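You operate a simulated robot arm through the tools that you are given. There is no shell and no other tool.

The job below is to be done with a simulated robot arm. You get a single attempt, and the scene is never put back.

JOB
Take the bow out of the spare frame's top stave.
Fine: lay the straightedge on the rests, turn the brace screw with the green hex key till the gauge shows zero, put both back. Set down upright: steel straightedge.

It is judged by the outcome, as a careful person would: the job done as asked, and still so three seconds after it is handed in. It fails if anything else is knocked over, pushed out of place, dropped, spilled or broken.

ROBOT AND FRAMES
A 6-joint arm with a two-finger gripper, fixed in place. Base frame: the origin is at the foot of the arm, x ahead of it, y to its left, z up. Lengths are in mm, angles in degrees, forces in N, time in s.
Its first joint turns from -166.0 to 166.0 degrees. Payload 2.45 kg.
The TCP is the grasp point between the finger pads, 20 mm short of the fingertips. In the tool frame z runs along the fingers and y along their closing line. The gripper opens to 140 mm. The gripper's body begins 168 mm behind the TCP.
Orientation is told as [roll, pitch, yaw] about the base's x, y, z axes, in that order, counted from this pose: with the fingers straight down and closing along the base's y, the tool's x points along the base's -x, its y along +y and its z along -z.

CONTROLS
- The arm moves only by the tool nudge_tool. Its argument "plan" is a list of rows, each a list of 7 numbers: the turn, a rotation vector about the base's x, y, z in units of 45 degrees (1.0 is 45 degrees), then the shift along the base's x, y, z in units of 250 mm (1.0 is 250 mm), then the finger opening in cm, from 0 to 14. In form: [[ax, ay, az, dx, dy, dz, jaw], ...]. A call has 1 to 20 rows; each row is the pose to reach, as a shift and turn from the pose commanded when the call began. A call with a number of a shift or a turn outside -1 to 1 is refused whole. Rows are played at 5 a second. More than 50 mm and 8.6 degrees between two rows, or a gripper value outside its range, and nothing of the call is played. A pose out of reach is approached as far as the arm can. The call stops where the force on the tool passes 40 N (or 10 N more than at its start, if that is more) or the arm is blocked; 0.2 s more then pass. Each finger travels about 45 mm/s and halts on what it meets, pressing with about 36 N; the grip force reading is that of the motor and also rises with nothing between the fingers. The clock runs only during rows and for 0.2 s after the last one: add rows that repeat a pose to give the fingers time. The reply holds the time, the measured pose of the TCP, the force on the tool along the base axes, the opening and the grip force, in the units named above and with some noise, with the torque about the TCP (base axes, N m) and any sound that the robot's microphone picked up.
- Cameras (640 x 400 px; columns grow to the right, rows downward): "scene" is fixed at [50.6, 501.5, 1577.4]; the picture's right is [0.10, -0.99, 0.00], its down [-0.75, -0.08, -0.66] and it looks along [0.66, 0.07, -0.75] (base axes); focal length 214 px, centre (320, 200). "wrist" rides on the gripper at [78, 11, -209] in the tool frame; the picture's right is [-0.14, 0.99, 0.00], its down [-0.92, -0.13, -0.37] and it looks along [-0.36, -0.05, 0.93] (tool axes); focal length 280 px, centre (320, 200). There is no depth. A picture from a camera that has moved, and an enlarged one, comes with that camera's place and axes in the base frame and with its lens.
- get_image(camera): a new picture of that camera. It takes no simulated time.
- inspect(camera, box): a new picture of the part [left, top, right, bottom] of that camera's present view, enlarged. It takes no simulated time.
- sign_off(): hands the job in; it is judged then, once.

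Places have to be worked out from the pictures, the camera data and where the tool is seen. Open the gripper and draw the arm clear of the work before you hand the job in, unless the task says otherwise.

The tools are called after "Call:" as name(argument=value, ...) on one line, values as JSON. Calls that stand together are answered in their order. nudge_tool: Moves the arm, as the interface text tells. Its arguments: {"type":"object","properties":{"plan":{"type":"array","items":{"type":"array","items":{"type":"number"}}}},"required":["plan"]} The other tools are called the same way: get_image (camera) takes a picture; inspect (camera, box) takes an enlarged picture of a part of a camera's view; sign_off () hands the job in.

At the start:

```text
clock: 0.0
tool_pos: [594.8, 127.6, 1364.9]
ee_rot: [0.0, 0.0, 0.0]
contact_force: [0.1, -0.2, -0.4]
wrist_torque: [0.0, 0.01, 0.0]
grip_width: 140.0
grip_force: 0.1
```

scene: 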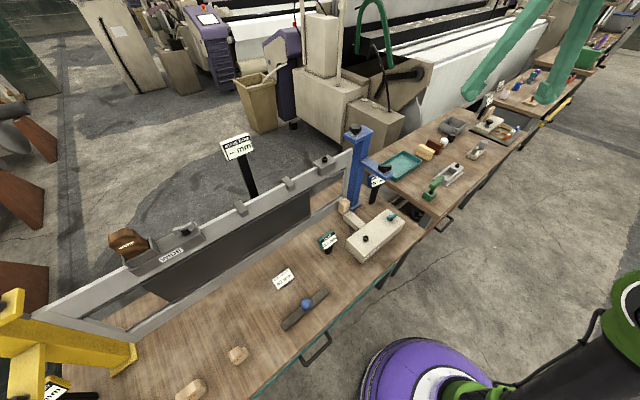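
wrist: 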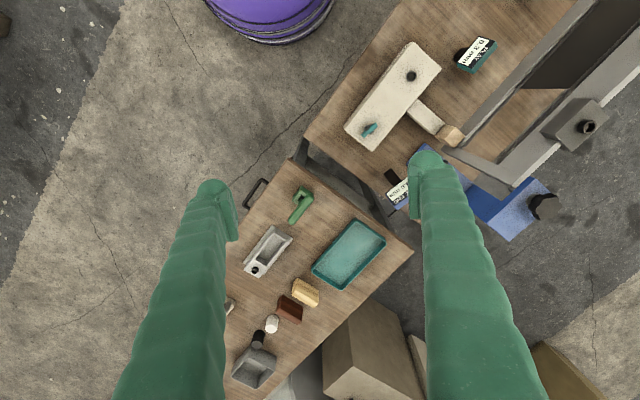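

The scene shows a frame (heddle/harness frame) held between a blue and a yellow post, with a green item near a holder. I start by enlarging parts of the scene to identify the straightedge, rests, brace screw, hex key and gauge.

Call:
inspect(camera="scene", box=[320, 100, 520, 225])

Call:
inspect(camera="scene", box=[200, 120, 440, 270])

Call:
inspect(camera="scene", box=[0, 200, 240, 350])

Call:
inspect(camera="scene", box=[160, 250, 400, 400])

Call:
inspect(camera="wrist", box=[220, 160, 420, 285])

Call:
inspect(camera="wrist", box=[320, 20, 640, 220])

```text
3.20 times, centred on (420, 162) of scene
camera zoom: at [50.6, 501.5, 1577.4], right [0.1, -0.99, 0.0], down [-0.75, -0.08, -0.66], along [0.66, 0.07, -0.75], focal length 686 px, centre (0, 320)
```

zoom: 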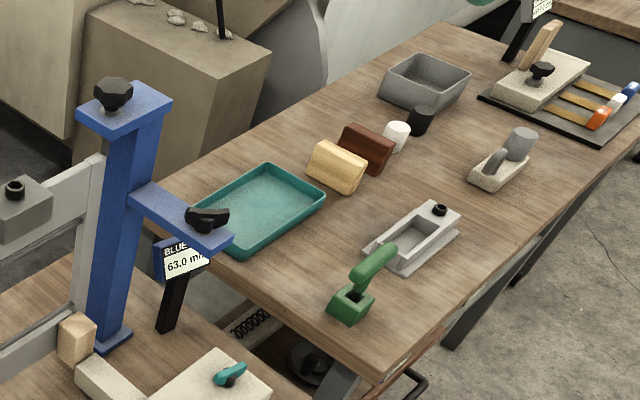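

```text
2.67 times, centred on (320, 195) of scene
camera zoom: at [50.6, 501.5, 1577.4], right [0.1, -0.99, 0.0], down [-0.75, -0.08, -0.66], along [0.66, 0.07, -0.75], focal length 572 px, centre (320, 213)
```

zoom: 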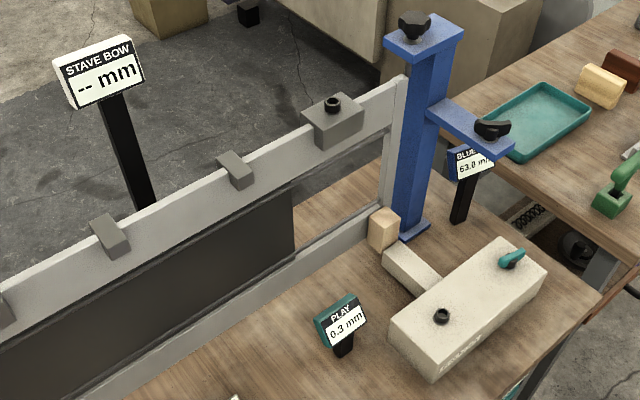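

```text
2.67 times, centred on (120, 275) of scene
camera zoom: at [50.6, 501.5, 1577.4], right [0.1, -0.99, 0.0], down [-0.75, -0.08, -0.66], along [0.66, 0.07, -0.75], focal length 572 px, centre (853, 0)
```

zoom: 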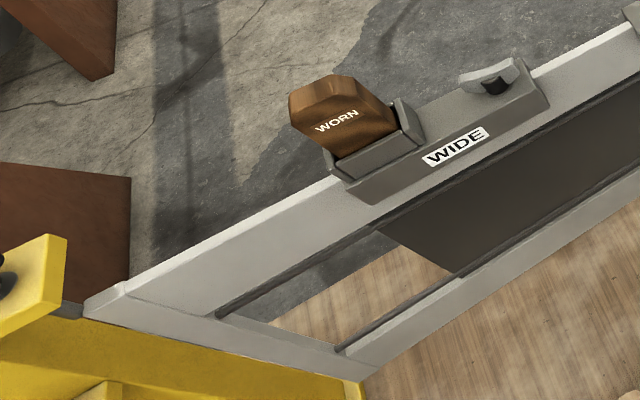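

```text
2.67 times, centred on (280, 325) of scene
camera zoom: at [50.6, 501.5, 1577.4], right [0.1, -0.99, 0.0], down [-0.75, -0.08, -0.66], along [0.66, 0.07, -0.75], focal length 572 px, centre (427, -133)
```

zoom: 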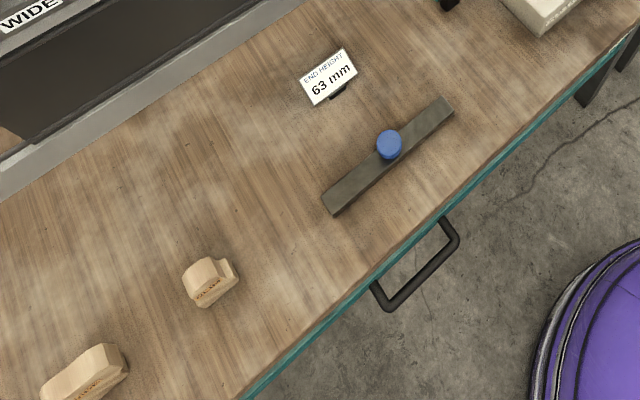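

```text
3.20 times, centred on (320, 222) of wrist
camera zoom: at [516.9, 139.3, 1573.0], right [0.14, 0.99, 0.0], down [0.92, -0.13, 0.37], along [0.36, -0.05, -0.93], focal length 897 px, centre (320, 128)
```

zoom: 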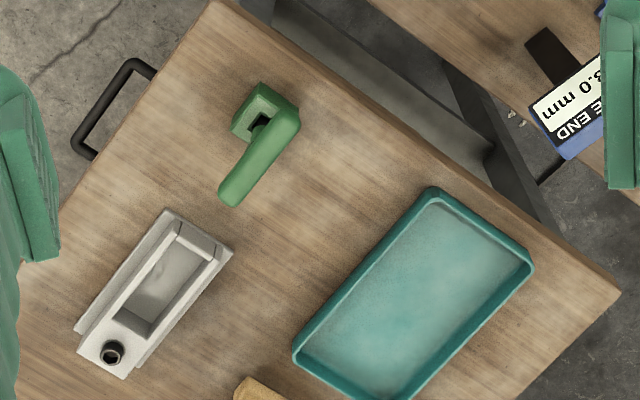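

```text
2.00 times, centred on (480, 120) of wrist
camera zoom: at [516.9, 139.3, 1573.0], right [0.14, 0.99, 0.0], down [0.92, -0.13, 0.37], along [0.36, -0.05, -0.93], focal length 561 px, centre (0, 360)
```

zoom: 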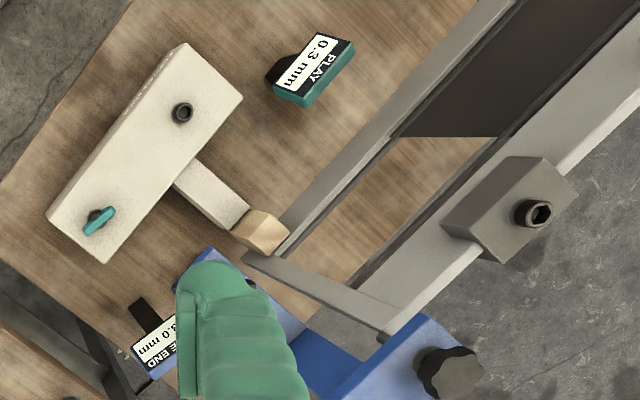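

The straightedge looks like the dark bar with a blue knob on the near bench (about x 240, y 560). The rests are two blocks on the stave top, the hex socket block is near (620, 542, 1128), and the green key is in a holder near (774, 60). I'll swing the arm toward the near bench for close wrist views.

Call:
nudge_tool(plan=[[0, 0, -0.0625, -0.08, 0.1, -0.05, 14], [0, 0, -0.125, -0.16, 0.2, -0.1, 14], [0, 0, -0.1875, -0.24, 0.3, -0.15, 14], [0, 0, -0.25, -0.32, 0.4, -0.2, 14], [0, 0, -0.3125, -0.4, 0.5, -0.25, 14], [0, 0, -0.375, -0.48, 0.6, -0.3, 14], [0, 0, -0.4375, -0.56, 0.7, -0.35, 14], [0, 0, -0.5, -0.64, 0.8, -0.4, 14]])

```text
clock: 1.8
tool_pos: [436.6, 329.5, 1266.7]
ee_rot: [0.0, 0.0, -22.5]
contact_force: [-0.3, 0.6, -0.3]
wrist_torque: [0.03, 0.01, -0.05]
grip_width: 140.1
grip_force: 0.0
```

The arm follows as commanded. I continue to a spot above the near bench, turning the fingers to close across the bar.

Call:
nudge_tool(plan=[[0, 0, -0.0625, -0.08, 0.1, -0.05, 14], [0, 0, -0.125, -0.16, 0.2, -0.1, 14], [0, 0, -0.1875, -0.24, 0.3, -0.15, 14], [0, 0, -0.25, -0.32, 0.4, -0.2, 14], [0, 0, -0.3125, -0.4, 0.5, -0.25, 14], [0, 0, -0.375, -0.48, 0.6, -0.3, 14], [0, 0, -0.4375, -0.56, 0.7, -0.35, 14], [0, 0, -0.5, -0.64, 0.8, -0.4, 14]])

Call:
get_image(camera="wrist")

Call:
get_image(camera="scene")

```text
clock: 3.6
tool_pos: [274.5, 529.2, 1165.7]
ee_rot: [0.0, 0.0, -45.0]
contact_force: [-0.4, -0.8, -0.8]
wrist_torque: [0.05, 0.0, 0.05]
grip_width: 140.0
grip_force: 0.0
```

```text
taken
camera wrist: at [226.3, 592.4, 1374.4], right [0.8, 0.6, 0.0], down [0.56, -0.74, 0.37], along [0.22, -0.29, -0.93], focal length 280 px, centre (320, 200)
```

wrist: 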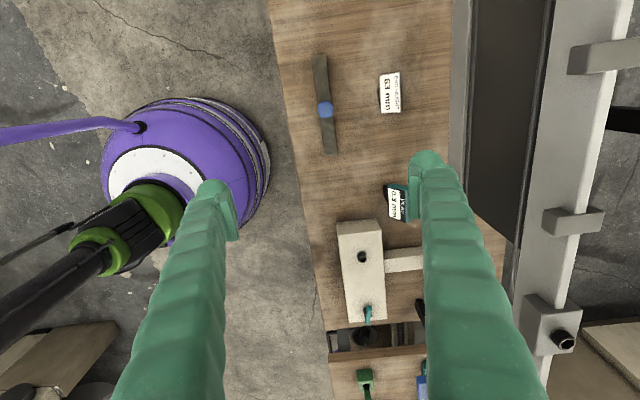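

```text
taken
```

scene: 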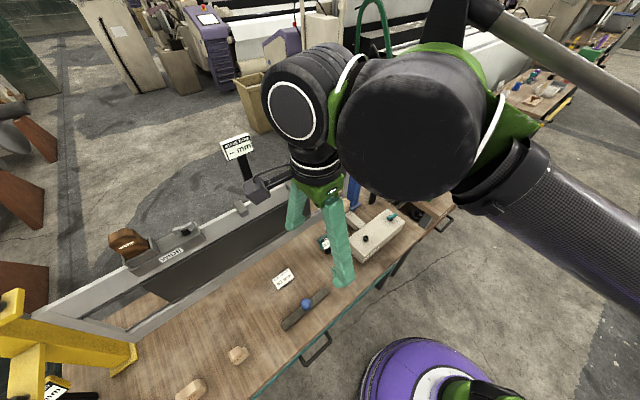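

The bar with the blue knob is in view along with the stave. I enlarge it and the blocks on the stave.

Call:
inspect(camera="wrist", box=[270, 30, 430, 180])

Call:
inspect(camera="wrist", box=[500, 0, 640, 100])

Call:
inspect(camera="wrist", box=[480, 180, 640, 400])

Call:
inspect(camera="wrist", box=[300, 180, 440, 400])

```text
2.67 times, centred on (350, 105) of wrist
camera zoom: at [226.3, 592.4, 1374.4], right [0.8, 0.6, 0.0], down [0.56, -0.74, 0.37], along [0.22, -0.29, -0.93], focal length 748 px, centre (240, 453)
```

zoom: 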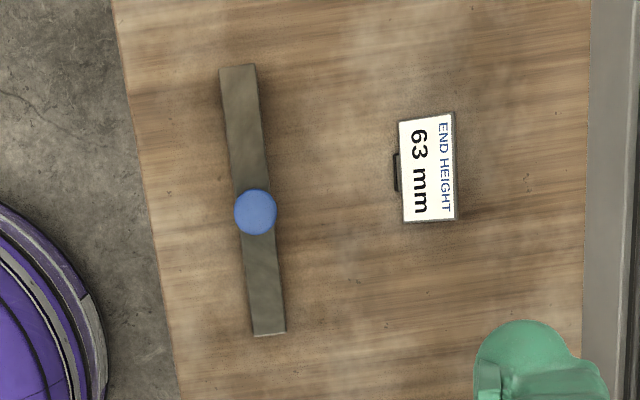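

```text
4.00 times, centred on (570, 50) of wrist
camera zoom: at [226.3, 592.4, 1374.4], right [0.8, 0.6, 0.0], down [0.56, -0.74, 0.37], along [0.22, -0.29, -0.93], focal length 1122 px, centre (-680, 800)
```

zoom: 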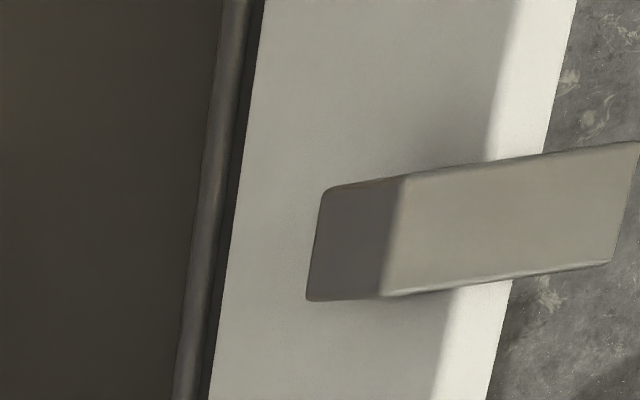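

```text
1.82 times, centred on (560, 290) of wrist
camera zoom: at [226.3, 592.4, 1374.4], right [0.8, 0.6, 0.0], down [0.56, -0.74, 0.37], along [0.22, -0.29, -0.93], focal length 510 px, centre (-116, 36)
```

zoom: 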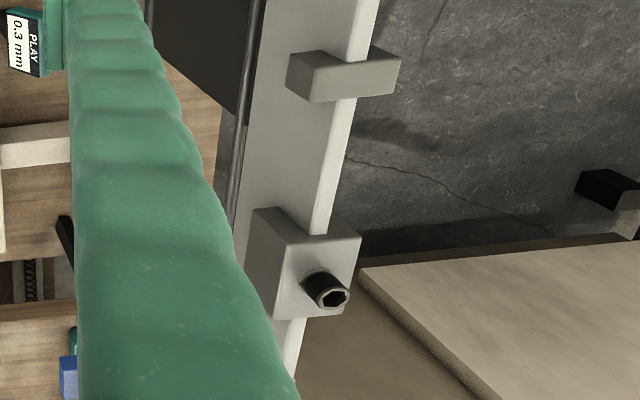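

```text
1.82 times, centred on (370, 290) of wrist
camera zoom: at [226.3, 592.4, 1374.4], right [0.8, 0.6, 0.0], down [0.56, -0.74, 0.37], along [0.22, -0.29, -0.93], focal length 510 px, centre (229, 36)
```

zoom: 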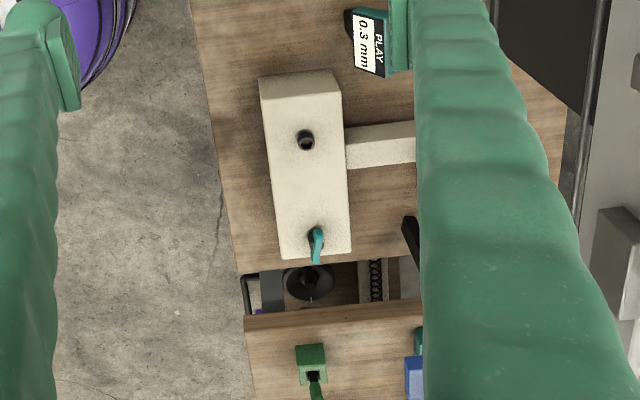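

The bar is at roughly (256, 570), running along the bench at -45°, with a ball knob on top. I drop lower above it to get its height and position accurately.

Call:
nudge_tool(plan=[[0, 0, 0, -0.013, 0.027, -0.14, 14], [0, 0, 0, -0.026, 0.054, -0.28, 14], [0, 0, 0, -0.039, 0.081, -0.42, 14], [0, 0, 0, -0.052, 0.108, -0.56, 14], [0, 0, 0, -0.065, 0.135, -0.7, 14], [0, 0, 0, -0.08, 0.16, -0.86, 14]])

Call:
get_image(camera="wrist")

Call:
get_image(camera="scene")

```text
clock: 5.0
tool_pos: [256.5, 571.4, 947.7]
ee_rot: [-0.1, 0.0, -45.0]
contact_force: [0.2, -0.6, -0.8]
wrist_torque: [0.04, -0.03, -0.02]
grip_width: 139.9
grip_force: 0.1
```

```text
taken
camera wrist: at [209.2, 633.1, 1155.8], right [0.8, 0.6, 0.0], down [0.56, -0.74, 0.37], along [0.22, -0.29, -0.93], focal length 280 px, centre (320, 200)
```

wrist: 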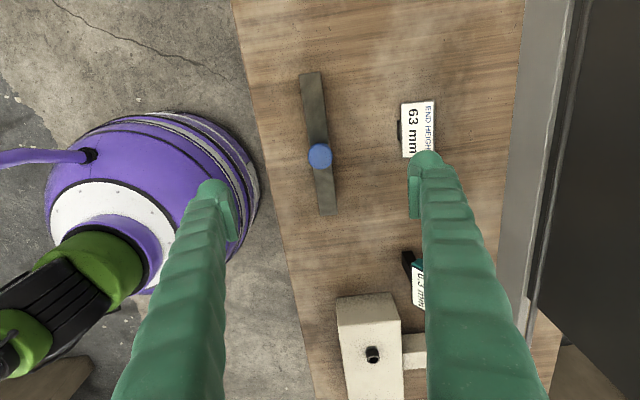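

```text
taken
```

scene: 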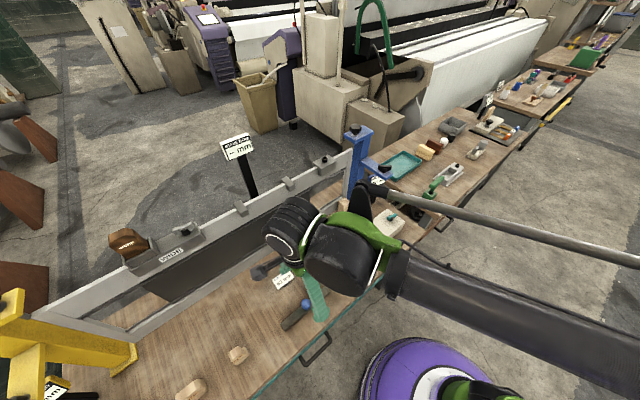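

I enlarge the bar to measure its ends, knob and thickness.

Call:
inspect(camera="wrist", box=[240, 60, 400, 160])

Call:
inspect(camera="wrist", box=[240, 130, 400, 230])

```text
4.00 times, centred on (320, 110) of wrist
camera zoom: at [209.2, 633.1, 1155.8], right [0.8, 0.6, 0.0], down [0.56, -0.74, 0.37], along [0.22, -0.29, -0.93], focal length 1122 px, centre (320, 560)
```

zoom: 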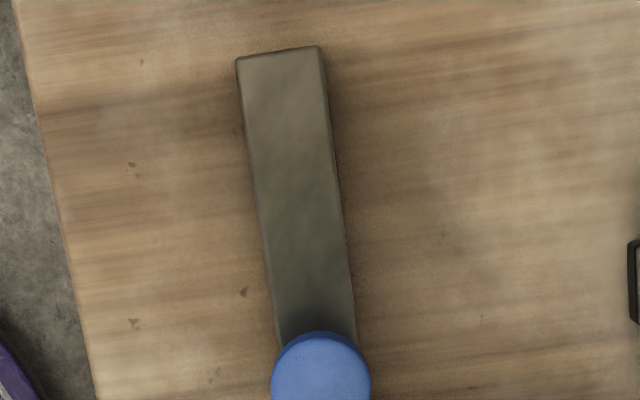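

```text
4.00 times, centred on (320, 180) of wrist
camera zoom: at [209.2, 633.1, 1155.8], right [0.8, 0.6, 0.0], down [0.56, -0.74, 0.37], along [0.22, -0.29, -0.93], focal length 1122 px, centre (320, 280)
```

zoom: 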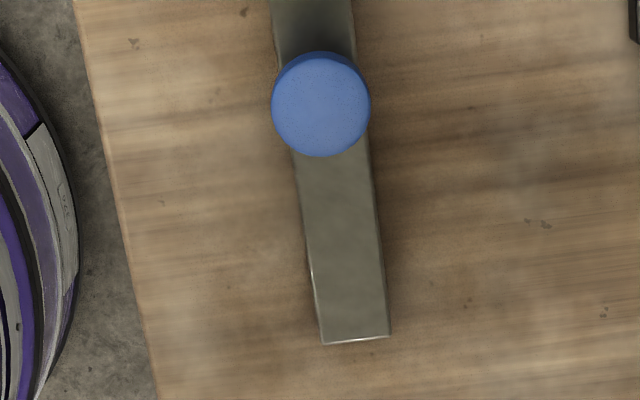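

Triangulating from the two views: bar about 196 mm long and 26 mm wide, top at z≈772, knob (about 31 mm across) centred at (257, 571) with its top at z≈802. Before grasping, I rise and look at the rests from above.

Call:
nudge_tool(plan=[[0, 0, 0, 0, 0, 0.17, 14], [0, 0, 0, 0, 0, 0.34, 14], [0, 0, 0, 0, 0, 0.51, 14], [0, 0, 0, 0, 0, 0.68, 14], [0, 0, 0, 0, 0, 0.85, 14], [0, 0, 0, 0, 0, 1.0, 14]])

Call:
nudge_tool(plan=[[0, 0, 0, 0.1, 0.05, 0.1, 14], [0, 0, 0, 0.22, 0.11, 0.2, 14], [0, 0, 0, 0.34, 0.17, 0.3, 14], [0, 0, 0, 0.46, 0.23, 0.32, 14], [0, 0, 0, 0.58, 0.29, 0.32, 14], [0, 0, 0, 0.72, 0.36, 0.32, 14]])

Call:
get_image(camera="wrist")

```text
clock: 6.4
tool_pos: [255.5, 565.9, 1202.7]
ee_rot: [-0.1, 0.0, -44.9]
contact_force: [-0.8, -0.6, 0.0]
wrist_torque: [0.01, -0.06, -0.01]
grip_width: 139.8
grip_force: 0.0
```

```text
clock: 7.8
tool_pos: [436.8, 657.7, 1278.0]
ee_rot: [0.0, 0.0, -45.0]
contact_force: [-1.1, -1.3, 0.4]
wrist_torque: [0.17, -0.16, -0.02]
grip_width: 140.0
grip_force: 0.0
out of reach, approached as far as the arm can: row 6
```

```text
taken
camera wrist: at [389.2, 720.1, 1486.2], right [0.8, 0.6, 0.0], down [0.56, -0.74, 0.37], along [0.22, -0.29, -0.93], focal length 280 px, centre (320, 200)
```

wrist: 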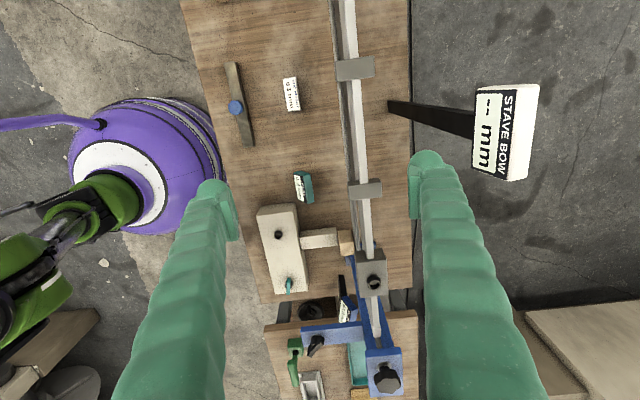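

This view shows the rests, screw block, and blue post well. I enlarge the relevant areas.

Call:
inspect(camera="wrist", box=[270, 30, 430, 130])

Call:
inspect(camera="wrist", box=[270, 130, 430, 230])

Call:
inspect(camera="wrist", box=[300, 220, 460, 320])

Call:
inspect(camera="wrist", box=[240, 300, 400, 400])

```text
4.00 times, centred on (350, 80) of wrist
camera zoom: at [389.2, 720.1, 1486.2], right [0.8, 0.6, 0.0], down [0.56, -0.74, 0.37], along [0.22, -0.29, -0.93], focal length 1122 px, centre (200, 680)
```

zoom: 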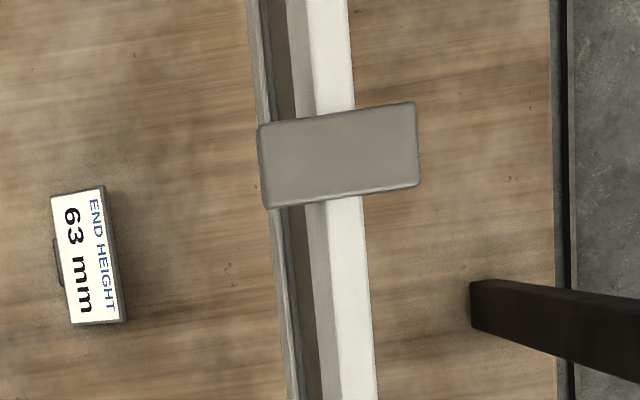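

```text
4.00 times, centred on (350, 180) of wrist
camera zoom: at [389.2, 720.1, 1486.2], right [0.8, 0.6, 0.0], down [0.56, -0.74, 0.37], along [0.22, -0.29, -0.93], focal length 1122 px, centre (200, 280)
```

zoom: 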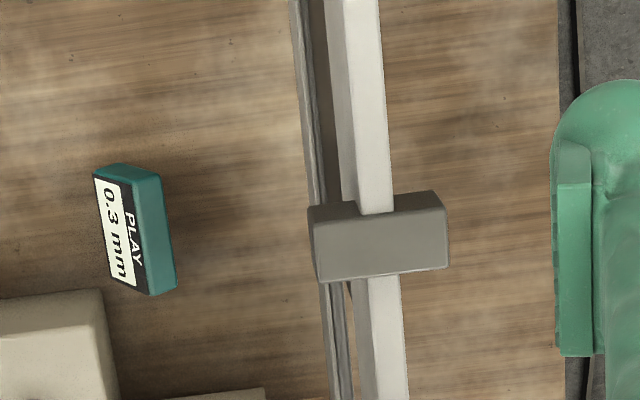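

```text
4.00 times, centred on (380, 270) of wrist
camera zoom: at [389.2, 720.1, 1486.2], right [0.8, 0.6, 0.0], down [0.56, -0.74, 0.37], along [0.22, -0.29, -0.93], focal length 1122 px, centre (80, -80)
```

zoom: 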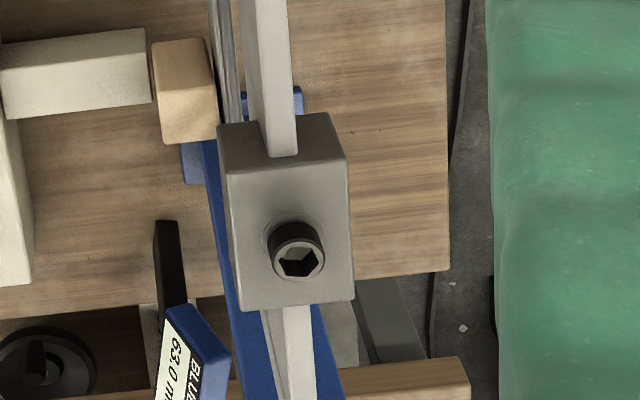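

```text
4.00 times, centred on (320, 350) of wrist
camera zoom: at [389.2, 720.1, 1486.2], right [0.8, 0.6, 0.0], down [0.56, -0.74, 0.37], along [0.22, -0.29, -0.93], focal length 1122 px, centre (320, -400)
```

zoom: 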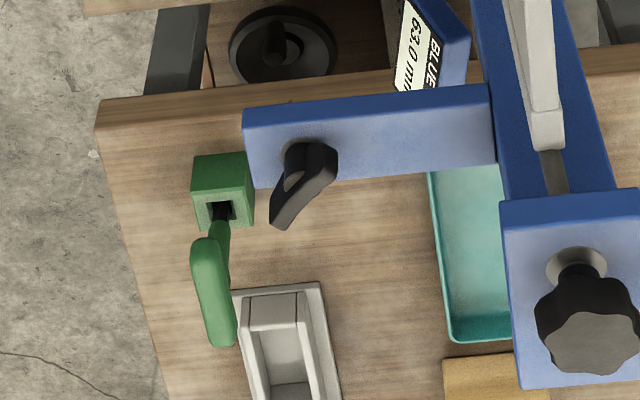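

From the paired views: the rests are 48×22 mm blocks with tops at z≈1104, centred near (409, 765) and (524, 650), so the midpoint is about (467, 708). The brace screw is near (624, 547, 1133). I now go back over the straightedge, horizontally first and then down.

Call:
nudge_tool(plan=[[0, 0, 0, -0.18, -0.087, 0, 14], [0, 0, 0, -0.36, -0.174, 0, 14], [0, 0, 0, -0.54, -0.261, 0, 14], [0, 0, 0, -0.72, -0.348, 0, 14], [0, 0, 0, -0.72, -0.348, -0.19, 14], [0, 0, 0, -0.72, -0.348, -0.38, 14], [0, 0, 0, -0.72, -0.348, -0.57, 14], [0, 0, 0, -0.72, -0.348, -0.76, 14], [0, 0, 0, -0.72, -0.348, -0.95, 14], [0, 0, 0, -0.72, -0.348, -1.0, 10], [0, 0, 0, -0.72, -0.348, -1.0, 8]])

Call:
inspect(camera="scene", box=[210, 130, 370, 230])

Call:
get_image(camera="wrist")

```text
clock: 10.2
tool_pos: [253.9, 568.9, 1026.2]
ee_rot: [-0.1, 0.0, -45.1]
contact_force: [0.2, -0.2, 0.3]
wrist_torque: [0.0, 0.01, -0.01]
grip_width: 88.7
grip_force: 0.0
```

```text
4.00 times, centred on (290, 180) of scene
camera zoom: at [50.6, 501.5, 1577.4], right [0.1, -0.99, 0.0], down [-0.75, -0.08, -0.66], along [0.66, 0.07, -0.75], focal length 858 px, centre (440, 280)
```

zoom: 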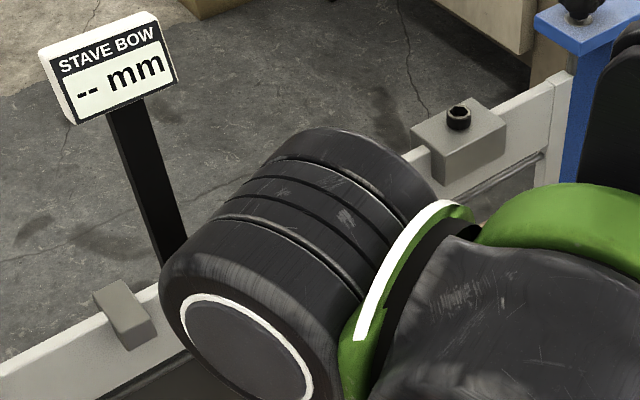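

```text
taken
camera wrist: at [206.4, 631.9, 1234.8], right [0.8, 0.6, 0.0], down [0.56, -0.74, 0.37], along [0.22, -0.29, -0.93], focal length 280 px, centre (320, 200)
```

wrist: 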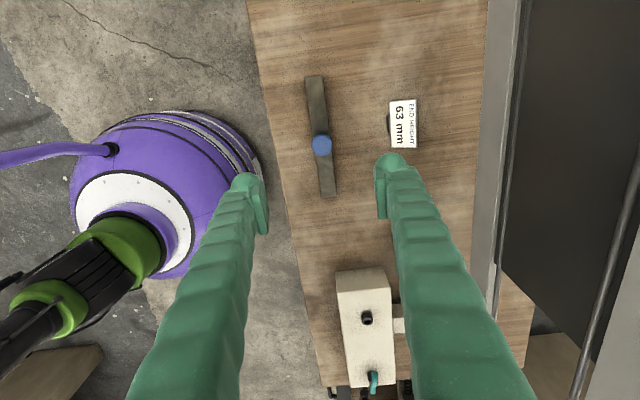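

Knob centre computes to about (256, 570). I descend to z≈860 with the jaw at 80 mm and recheck alignment.

Call:
nudge_tool(plan=[[0, 0, 0, 0.008, 0.004, -0.13, 8], [0, 0, 0, 0.008, 0.004, -0.26, 8], [0, 0, 0, 0.008, 0.004, -0.39, 8], [0, 0, 0, 0.008, 0.004, -0.52, 8], [0, 0, 0, 0.008, 0.004, -0.65, 8], [0, 0, 0, 0.008, 0.004, -0.65, 8]])

Call:
inspect(camera="wrist", box=[200, 80, 440, 230])

Call:
get_image(camera="scene")

```text
clock: 11.6
tool_pos: [255.5, 567.3, 865.0]
ee_rot: [0.1, 0.0, -45.0]
contact_force: [0.6, 0.1, 0.1]
wrist_torque: [-0.01, 0.0, -0.02]
grip_width: 80.1
grip_force: 0.0
```

```text
2.67 times, centred on (320, 155) of wrist
camera zoom: at [208.2, 629.7, 1073.0], right [0.8, 0.6, 0.0], down [0.56, -0.74, 0.37], along [0.22, -0.29, -0.93], focal length 748 px, centre (320, 320)
```

zoom: 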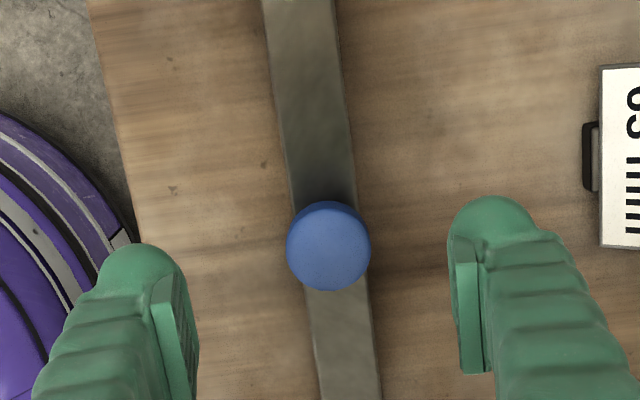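

```text
taken
```

scene: 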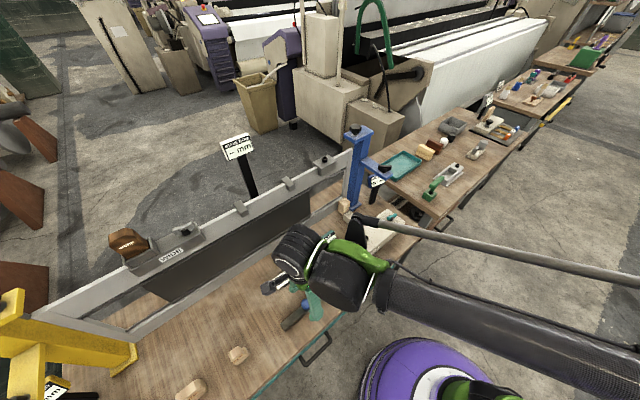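

The knob is about (257, 570), so I correct by a couple of mm and descend to z≈800, then check from the scene camera.

Call:
nudge_tool(plan=[[0, 0, 0, 0.006, 0.01, -0.06, 8], [0, 0, 0, 0.006, 0.01, -0.12, 8], [0, 0, 0, 0.006, 0.01, -0.18, 7], [0, 0, 0, 0.006, 0.01, -0.22, 6], [0, 0, 0, 0.006, 0.01, -0.256, 5.5], [0, 0, 0, 0.006, 0.01, -0.256, 5.5]])

Call:
inspect(camera="scene", box=[260, 270, 360, 340])

Call:
inspect(camera="wrist", box=[200, 110, 440, 260])

```text
clock: 13.0
tool_pos: [258.1, 570.8, 799.9]
ee_rot: [0.1, 0.0, -45.0]
contact_force: [0.5, 0.1, 0.4]
wrist_torque: [0.01, -0.01, -0.04]
grip_width: 55.1
grip_force: 0.0
```

```text
5.71 times, centred on (310, 305) of scene
camera zoom: at [50.6, 501.5, 1577.4], right [0.1, -0.99, 0.0], down [-0.75, -0.08, -0.66], along [0.66, 0.07, -0.75], focal length 1226 px, centre (377, -400)
```

zoom: 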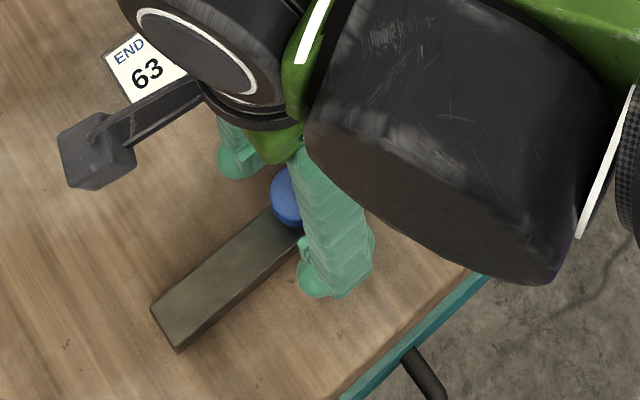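

```text
2.67 times, centred on (320, 185) of wrist
camera zoom: at [210.1, 634.7, 1008.1], right [0.8, 0.6, 0.0], down [0.56, -0.74, 0.37], along [0.22, -0.29, -0.93], focal length 748 px, centre (320, 240)
```

zoom: 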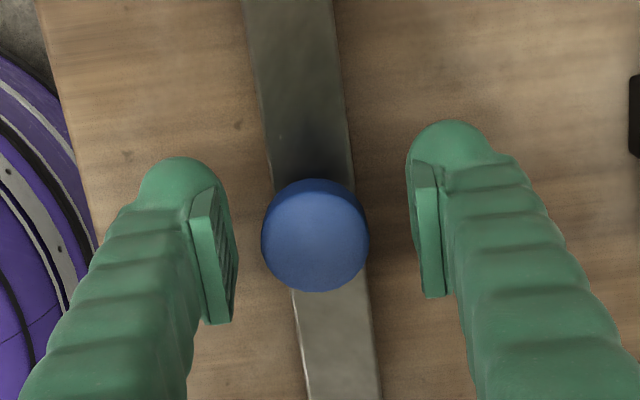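

The knob sits within ~1.5 mm of the tool centre line. I lower to z≈792, close on the knob, and hold.

Call:
nudge_tool(plan=[[0, 0, 0, -0.004, -0.003, -0.014, 5.5], [0, 0, 0, -0.004, -0.003, -0.03, 5.0], [0, 0, 0, -0.004, -0.003, -0.03, 4.0], [0, 0, 0, -0.004, -0.003, -0.03, 3.0], [0, 0, 0, -0.004, -0.003, -0.03, 2.0], [0, 0, 0, -0.004, -0.003, -0.03, 2.0], [0, 0, 0, -0.004, -0.003, -0.03, 2.0]])

Call:
inspect(camera="wrist", box=[200, 110, 440, 260])

Call:
inspect(camera="scene", box=[260, 270, 360, 340])

```text
clock: 14.6
tool_pos: [255.1, 571.0, 793.0]
ee_rot: [0.1, -0.1, -45.1]
contact_force: [-0.1, 0.2, -0.1]
wrist_torque: [-0.01, 0.03, -0.01]
grip_width: 28.0
grip_force: 35.8
```

```text
2.67 times, centred on (320, 185) of wrist
camera zoom: at [208.2, 634.1, 1000.9], right [0.8, 0.6, 0.0], down [0.56, -0.74, 0.37], along [0.22, -0.29, -0.93], focal length 748 px, centre (320, 240)
```

zoom: 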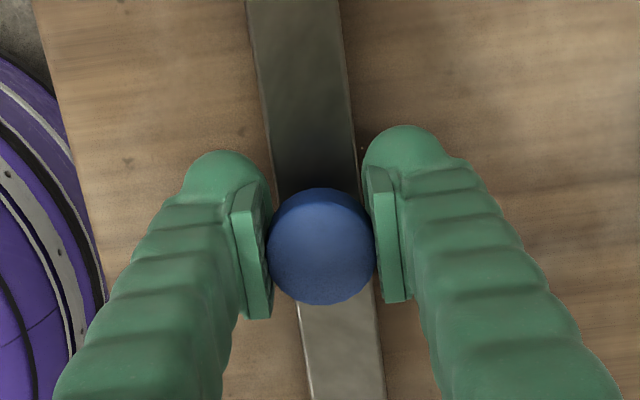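

```text
5.71 times, centred on (310, 305) of scene
camera zoom: at [50.6, 501.5, 1577.4], right [0.1, -0.99, 0.0], down [-0.75, -0.08, -0.66], along [0.66, 0.07, -0.75], focal length 1226 px, centre (377, -400)
```

zoom: 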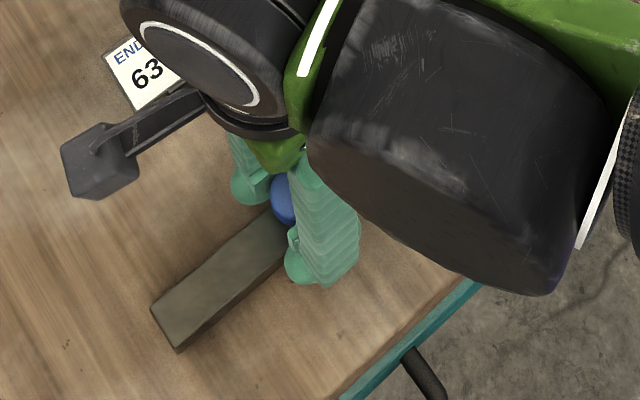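

The gripper holds at 28 mm width with 36 N. I lift 30 mm and check the hold.

Call:
nudge_tool(plan=[[0, 0, 0, 0, 0, 0.02, 2], [0, 0, 0, 0, 0, 0.05, 2], [0, 0, 0, 0, 0, 0.08, 2], [0, 0, 0, 0, 0, 0.12, 2], [0, 0, 0, 0, 0, 0.12, 2]])

Call:
get_image(camera="wrist")

Call:
inspect(camera="scene", box=[240, 250, 380, 340])

```text
clock: 15.8
tool_pos: [255.6, 569.8, 822.7]
ee_rot: [0.1, -0.1, -45.0]
contact_force: [0.5, -0.2, -4.0]
wrist_torque: [0.02, -0.01, -0.01]
grip_width: 28.2
grip_force: 36.0
```

```text
taken
camera wrist: at [208.1, 634.6, 1030.8], right [0.8, 0.6, 0.0], down [0.56, -0.74, 0.37], along [0.22, -0.29, -0.93], focal length 280 px, centre (320, 200)
```

wrist: 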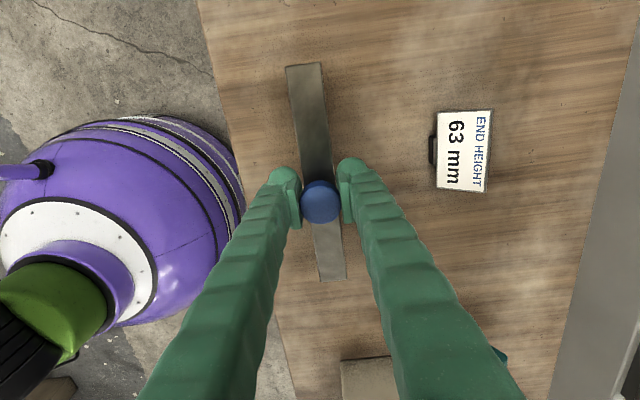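

```text
4.44 times, centred on (310, 295) of scene
camera zoom: at [50.6, 501.5, 1577.4], right [0.1, -0.99, 0.0], down [-0.75, -0.08, -0.66], along [0.66, 0.07, -0.75], focal length 953 px, centre (364, -222)
```

zoom: 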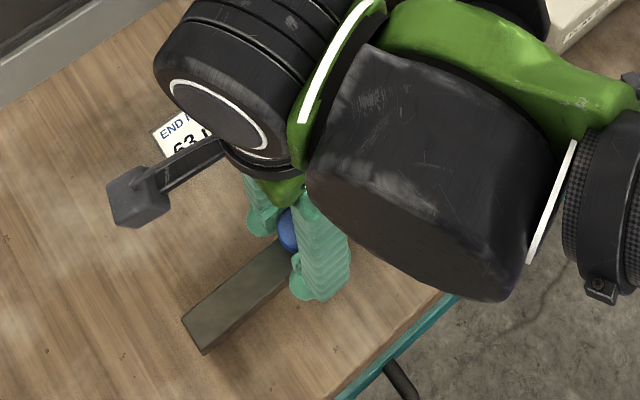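

The bar is held level (about 4 N weight). I enlarge its free end to estimate the bar's thickness before carrying it.

Call:
inspect(camera="scene", box=[272, 305, 312, 330])

Call:
inspect(camera="wrist", box=[280, 200, 376, 290])

```text
16.00 times, centred on (292, 318) of scene
camera zoom: at [50.6, 501.5, 1577.4], right [0.1, -0.99, 0.0], down [-0.75, -0.08, -0.66], along [0.66, 0.07, -0.75], focal length 3432 px, centre (768, -1680)
```

zoom: 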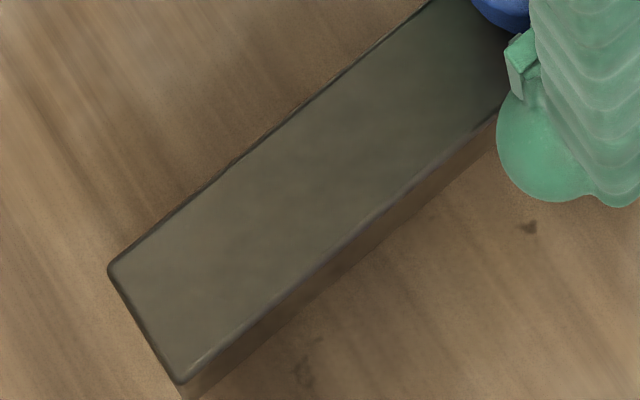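

```text
4.44 times, centred on (328, 245) of wrist
camera zoom: at [208.1, 634.6, 1030.8], right [0.8, 0.6, 0.0], down [0.56, -0.74, 0.37], along [0.22, -0.29, -0.93], focal length 1246 px, centre (284, 0)
```

zoom: 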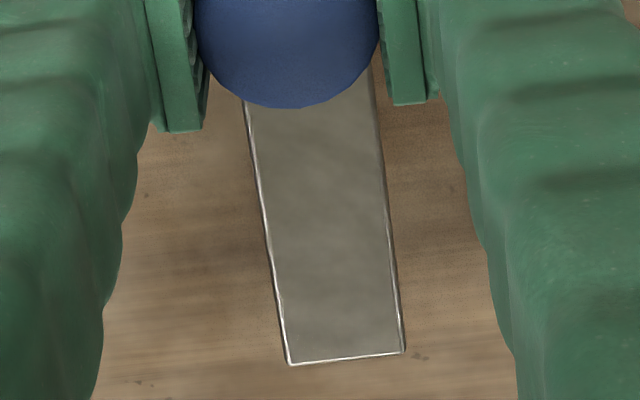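

Bar thickness is around 9 mm, so its underside is roughly 30 mm below the TCP. I raise it well clear, straight up first.

Call:
nudge_tool(plan=[[0, 0, 0, 0, 0, 0.07, 2], [0, 0, 0, 0, 0, 0.16, 2], [0, 0, 0, 0, 0, 0.28, 2], [0, 0, 0, 0, 0, 0.4, 2], [0, 0, 0, 0, 0, 0.52, 2], [0, 0, 0, 0, 0, 0.64, 2], [0, 0, 0, 0, 0, 0.76, 2], [0, 0, 0, 0, 0, 0.88, 2], [0, 0, 0, 0, 0, 0.96, 2], [0, 0, 0, 0, 0, 1.0, 2]])

Call:
nudge_tool(plan=[[0, 0, 0, 0.02, 0.015, 0.06, 2], [0, 0, 0, 0.08, 0.05, 0.14, 2], [0, 0, 0, 0.16, 0.1, 0.24, 2], [0, 0, 0, 0.24, 0.15, 0.34, 2], [0, 0, 0, 0.34, 0.2, 0.42, 2], [0, 0, 0, 0.42, 0.25, 0.46, 2], [0, 0, 0, 0.5, 0.3, 0.47, 2], [0, 0, 0, 0.58, 0.35, 0.47, 2], [0, 0, 0, 0.64, 0.38, 0.47, 2], [0, 0, 0, 0.68, 0.4, 0.47, 2], [0, 0, 0, 0.7, 0.4, 0.47, 2]])

Call:
get_image(camera="wrist")

Call:
get_image(camera="scene")

```text
clock: 18.0
tool_pos: [255.6, 571.7, 1072.9]
ee_rot: [0.0, 0.0, -45.0]
contact_force: [-0.1, 0.2, -2.5]
wrist_torque: [0.01, 0.0, 0.04]
grip_width: 28.2
grip_force: 36.0
```

```text
clock: 20.4
tool_pos: [431.7, 671.9, 1189.8]
ee_rot: [0.0, 0.0, -45.0]
contact_force: [-0.7, -0.3, -3.0]
wrist_torque: [0.0, -0.02, 0.02]
grip_width: 28.3
grip_force: 36.1
```

```text
taken
camera wrist: at [383.9, 734.2, 1398.7], right [0.8, 0.6, 0.0], down [0.56, -0.74, 0.37], along [0.22, -0.29, -0.93], focal length 280 px, centre (320, 200)
```

wrist: 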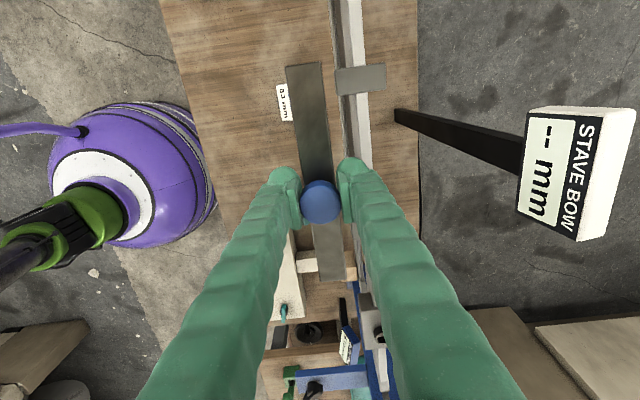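

```text
taken
```

scene: 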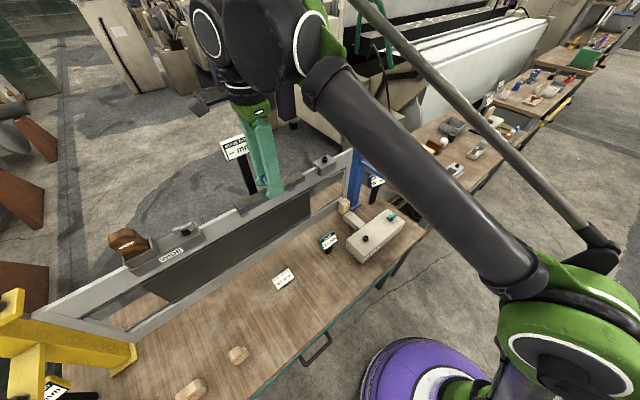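

The far rest is visible beside the held bar. I enlarge to measure the lateral and lengthwise offset.

Call:
inspect(camera="wrist", box=[260, 40, 420, 140])

Call:
inspect(camera="wrist", box=[280, 190, 440, 290])

Call:
inspect(camera="scene", box=[200, 130, 360, 230])

```text
4.00 times, centred on (340, 90) of wrist
camera zoom: at [383.9, 734.2, 1398.7], right [0.8, 0.6, 0.0], down [0.56, -0.74, 0.37], along [0.22, -0.29, -0.93], focal length 1122 px, centre (240, 640)
```

zoom: 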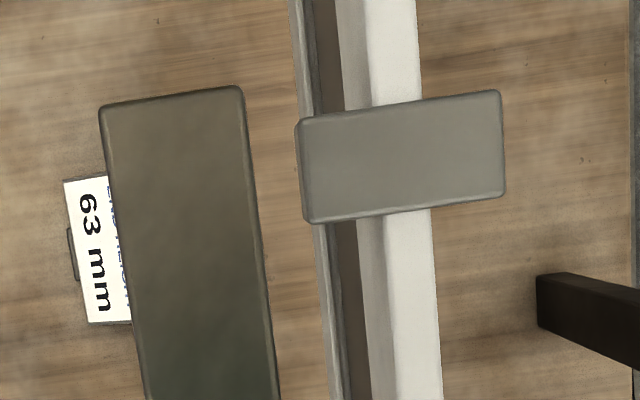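

```text
4.00 times, centred on (360, 240) of wrist
camera zoom: at [383.9, 734.2, 1398.7], right [0.8, 0.6, 0.0], down [0.56, -0.74, 0.37], along [0.22, -0.29, -0.93], focal length 1122 px, centre (160, 40)
```

zoom: 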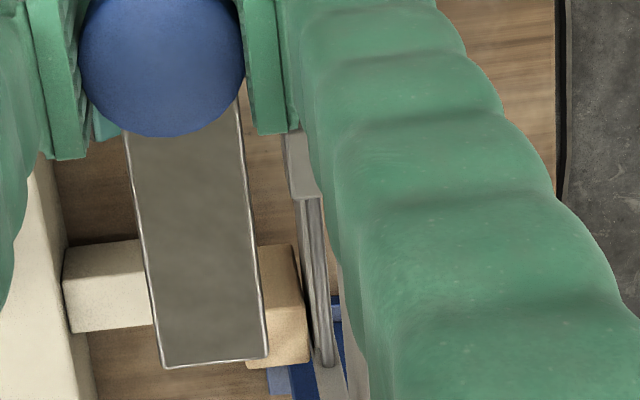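

```text
4.00 times, centred on (280, 180) of scene
camera zoom: at [50.6, 501.5, 1577.4], right [0.1, -0.99, 0.0], down [-0.75, -0.08, -0.66], along [0.66, 0.07, -0.75], focal length 858 px, centre (480, 280)
```

zoom: 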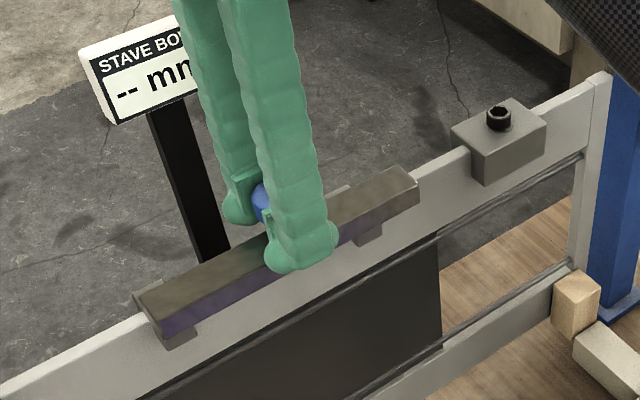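

The bar needs to move about (34.6, 37.0) mm to be centred over both rests. I lower slightly to z≈1170 (bar still ~25 mm above the rests) and shift over.

Call:
nudge_tool(plan=[[0, 0, 0, 0, 0, -0.04, 2], [0, 0, 0, 0.01, 0.012, -0.078, 2], [0, 0, 0, 0.05, 0.055, -0.078, 2], [0, 0, 0, 0.09, 0.097, -0.078, 2], [0, 0, 0, 0.125, 0.134, -0.078, 2], [0, 0, 0, 0.138, 0.148, -0.078, 2], [0, 0, 0, 0.138, 0.148, -0.078, 2]])

Call:
get_image(camera="wrist")

Call:
inspect(camera="scene", box=[200, 130, 360, 230])

Call:
inspect(camera="wrist", box=[240, 40, 400, 140])

Call:
inspect(camera="wrist", box=[260, 200, 420, 300])

```text
clock: 22.0
tool_pos: [465.9, 710.5, 1169.8]
ee_rot: [0.0, 0.1, -45.0]
contact_force: [0.5, -0.5, -3.8]
wrist_torque: [0.02, -0.02, 0.0]
grip_width: 28.2
grip_force: 35.9
```

```text
taken
camera wrist: at [417.7, 773.4, 1378.4], right [0.8, 0.6, 0.0], down [0.56, -0.74, 0.37], along [0.22, -0.29, -0.93], focal length 280 px, centre (320, 200)
```

wrist: 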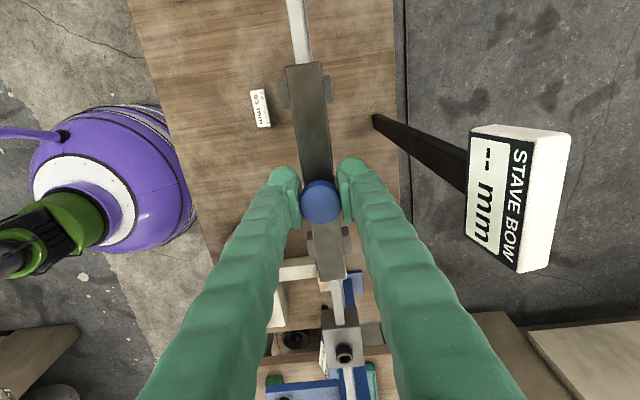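

```text
4.00 times, centred on (280, 180) of scene
camera zoom: at [50.6, 501.5, 1577.4], right [0.1, -0.99, 0.0], down [-0.75, -0.08, -0.66], along [0.66, 0.07, -0.75], focal length 858 px, centre (480, 280)
```

zoom: 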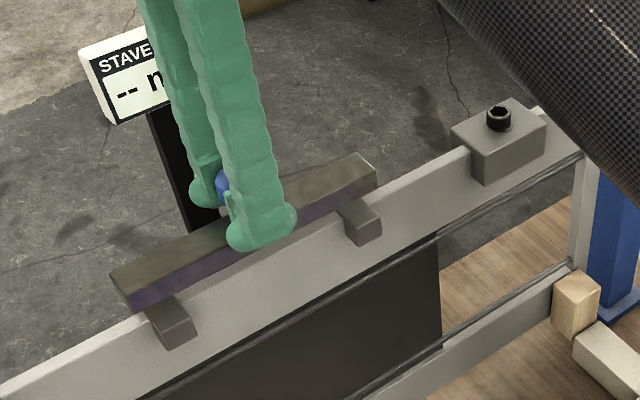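

```text
4.00 times, centred on (320, 90) of wrist
camera zoom: at [417.7, 773.4, 1378.4], right [0.8, 0.6, 0.0], down [0.56, -0.74, 0.37], along [0.22, -0.29, -0.93], focal length 1122 px, centre (320, 640)
```

zoom: 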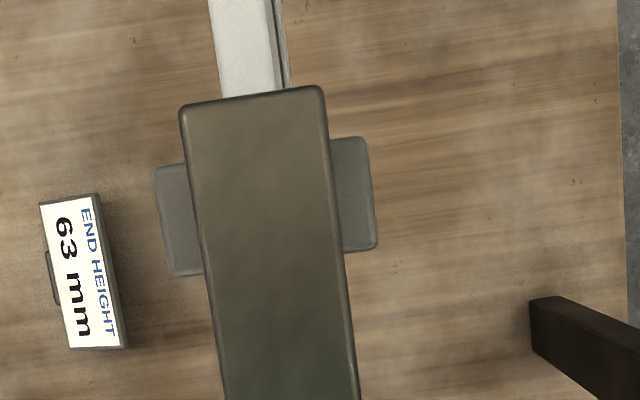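

```text
4.00 times, centred on (340, 250) of wrist
camera zoom: at [417.7, 773.4, 1378.4], right [0.8, 0.6, 0.0], down [0.56, -0.74, 0.37], along [0.22, -0.29, -0.93], focal length 1122 px, centre (240, 0)
```

zoom: 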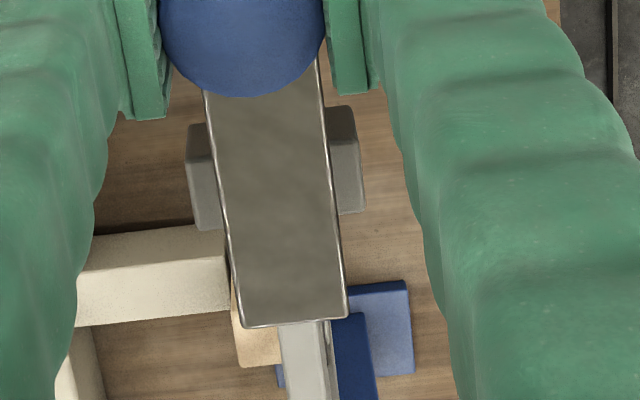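

The bar is centred on both rests laterally and lengthwise (within ~2 mm). I lower to z≈1148 with a small correction and recheck.

Call:
nudge_tool(plan=[[0, 0, 0, 0.002, -0.006, -0.025, 2], [0, 0, 0, 0.002, -0.006, -0.05, 2], [0, 0, 0, 0.002, -0.006, -0.07, 2], [0, 0, 0, 0.002, -0.006, -0.085, 2], [0, 0, 0, 0.002, -0.006, -0.085, 2]])

Call:
inspect(camera="scene", box=[220, 160, 300, 220])

Call:
inspect(camera="wrist", box=[240, 40, 400, 140])

Call:
inspect(camera="wrist", box=[260, 200, 420, 300])

```text
clock: 23.2
tool_pos: [466.0, 707.8, 1148.6]
ee_rot: [-0.1, 0.0, -45.2]
contact_force: [3.5, 7.1, 35.0]
wrist_torque: [-0.09, -0.03, 0.02]
grip_width: 28.6
grip_force: 35.7
```

```text
6.67 times, centred on (260, 190) of scene
camera zoom: at [50.6, 501.5, 1577.4], right [0.1, -0.99, 0.0], down [-0.75, -0.08, -0.66], along [0.66, 0.07, -0.75], focal length 1430 px, centre (720, 267)
```

zoom: 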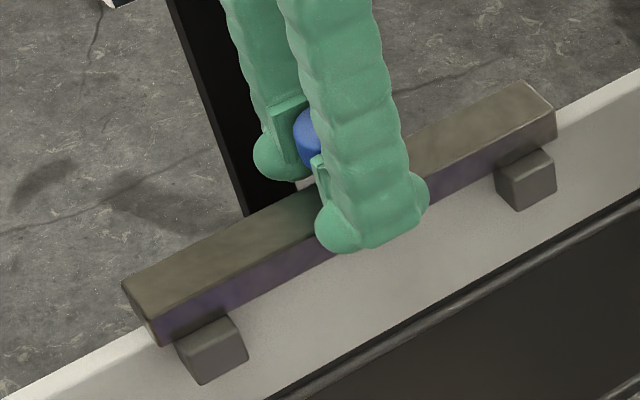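

```text
4.00 times, centred on (320, 90) of wrist
camera zoom: at [417.7, 770.3, 1357.9], right [0.8, 0.6, 0.0], down [0.56, -0.74, 0.37], along [0.22, -0.29, -0.93], focal length 1122 px, centre (320, 640)
```

zoom: 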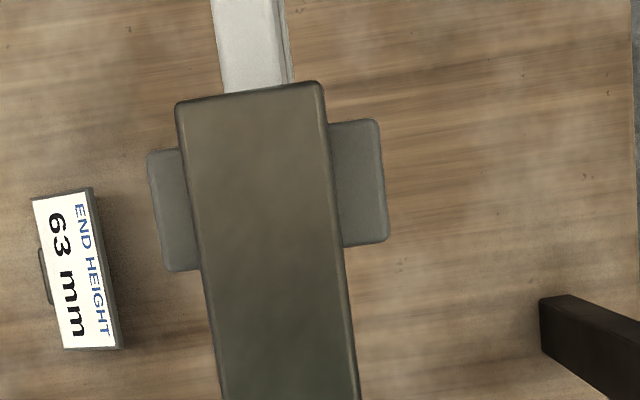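

```text
4.00 times, centred on (340, 250) of wrist
camera zoom: at [417.7, 770.3, 1357.9], right [0.8, 0.6, 0.0], down [0.56, -0.74, 0.37], along [0.22, -0.29, -0.93], focal length 1122 px, centre (240, 0)
```

zoom: 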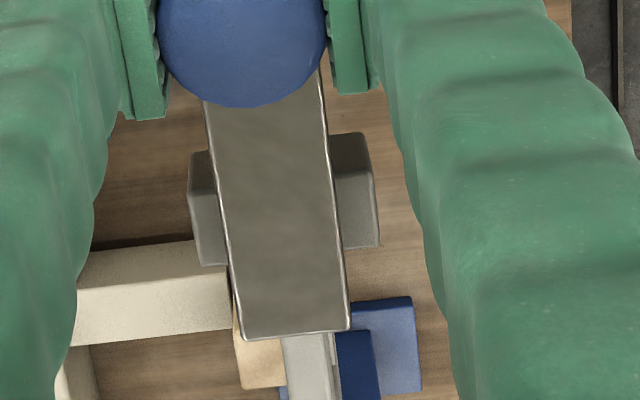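

Contact at z≈1149: the bar is on the rests with 35 N pressing. I ease up in tiny steps to relieve the load before opening.

Call:
nudge_tool(plan=[[0, 0, 0, 0, 0, 0.004, 2], [0, 0, 0, 0, 0, 0.004, 2]])

Call:
inspect(camera="scene", box=[205, 125, 285, 175])

```text
clock: 23.8
tool_pos: [464.8, 708.1, 1149.4]
ee_rot: [0.1, -0.1, -45.1]
contact_force: [-1.2, -1.7, 1.2]
wrist_torque: [-0.04, -0.01, 0.01]
grip_width: 28.0
grip_force: 36.3
```

```text
8.00 times, centred on (245, 150) of scene
camera zoom: at [50.6, 501.5, 1577.4], right [0.1, -0.99, 0.0], down [-0.75, -0.08, -0.66], along [0.66, 0.07, -0.75], focal length 1716 px, centre (920, 600)
```

zoom: 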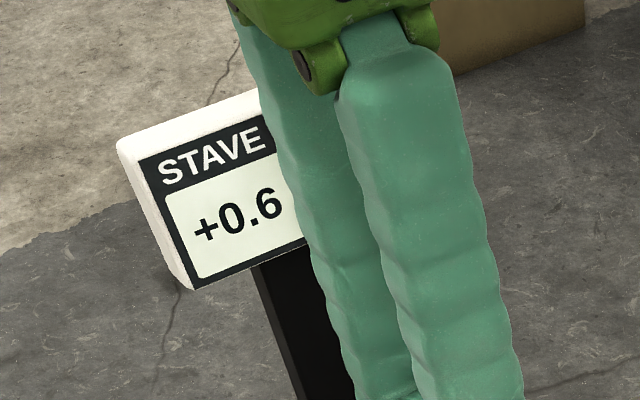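

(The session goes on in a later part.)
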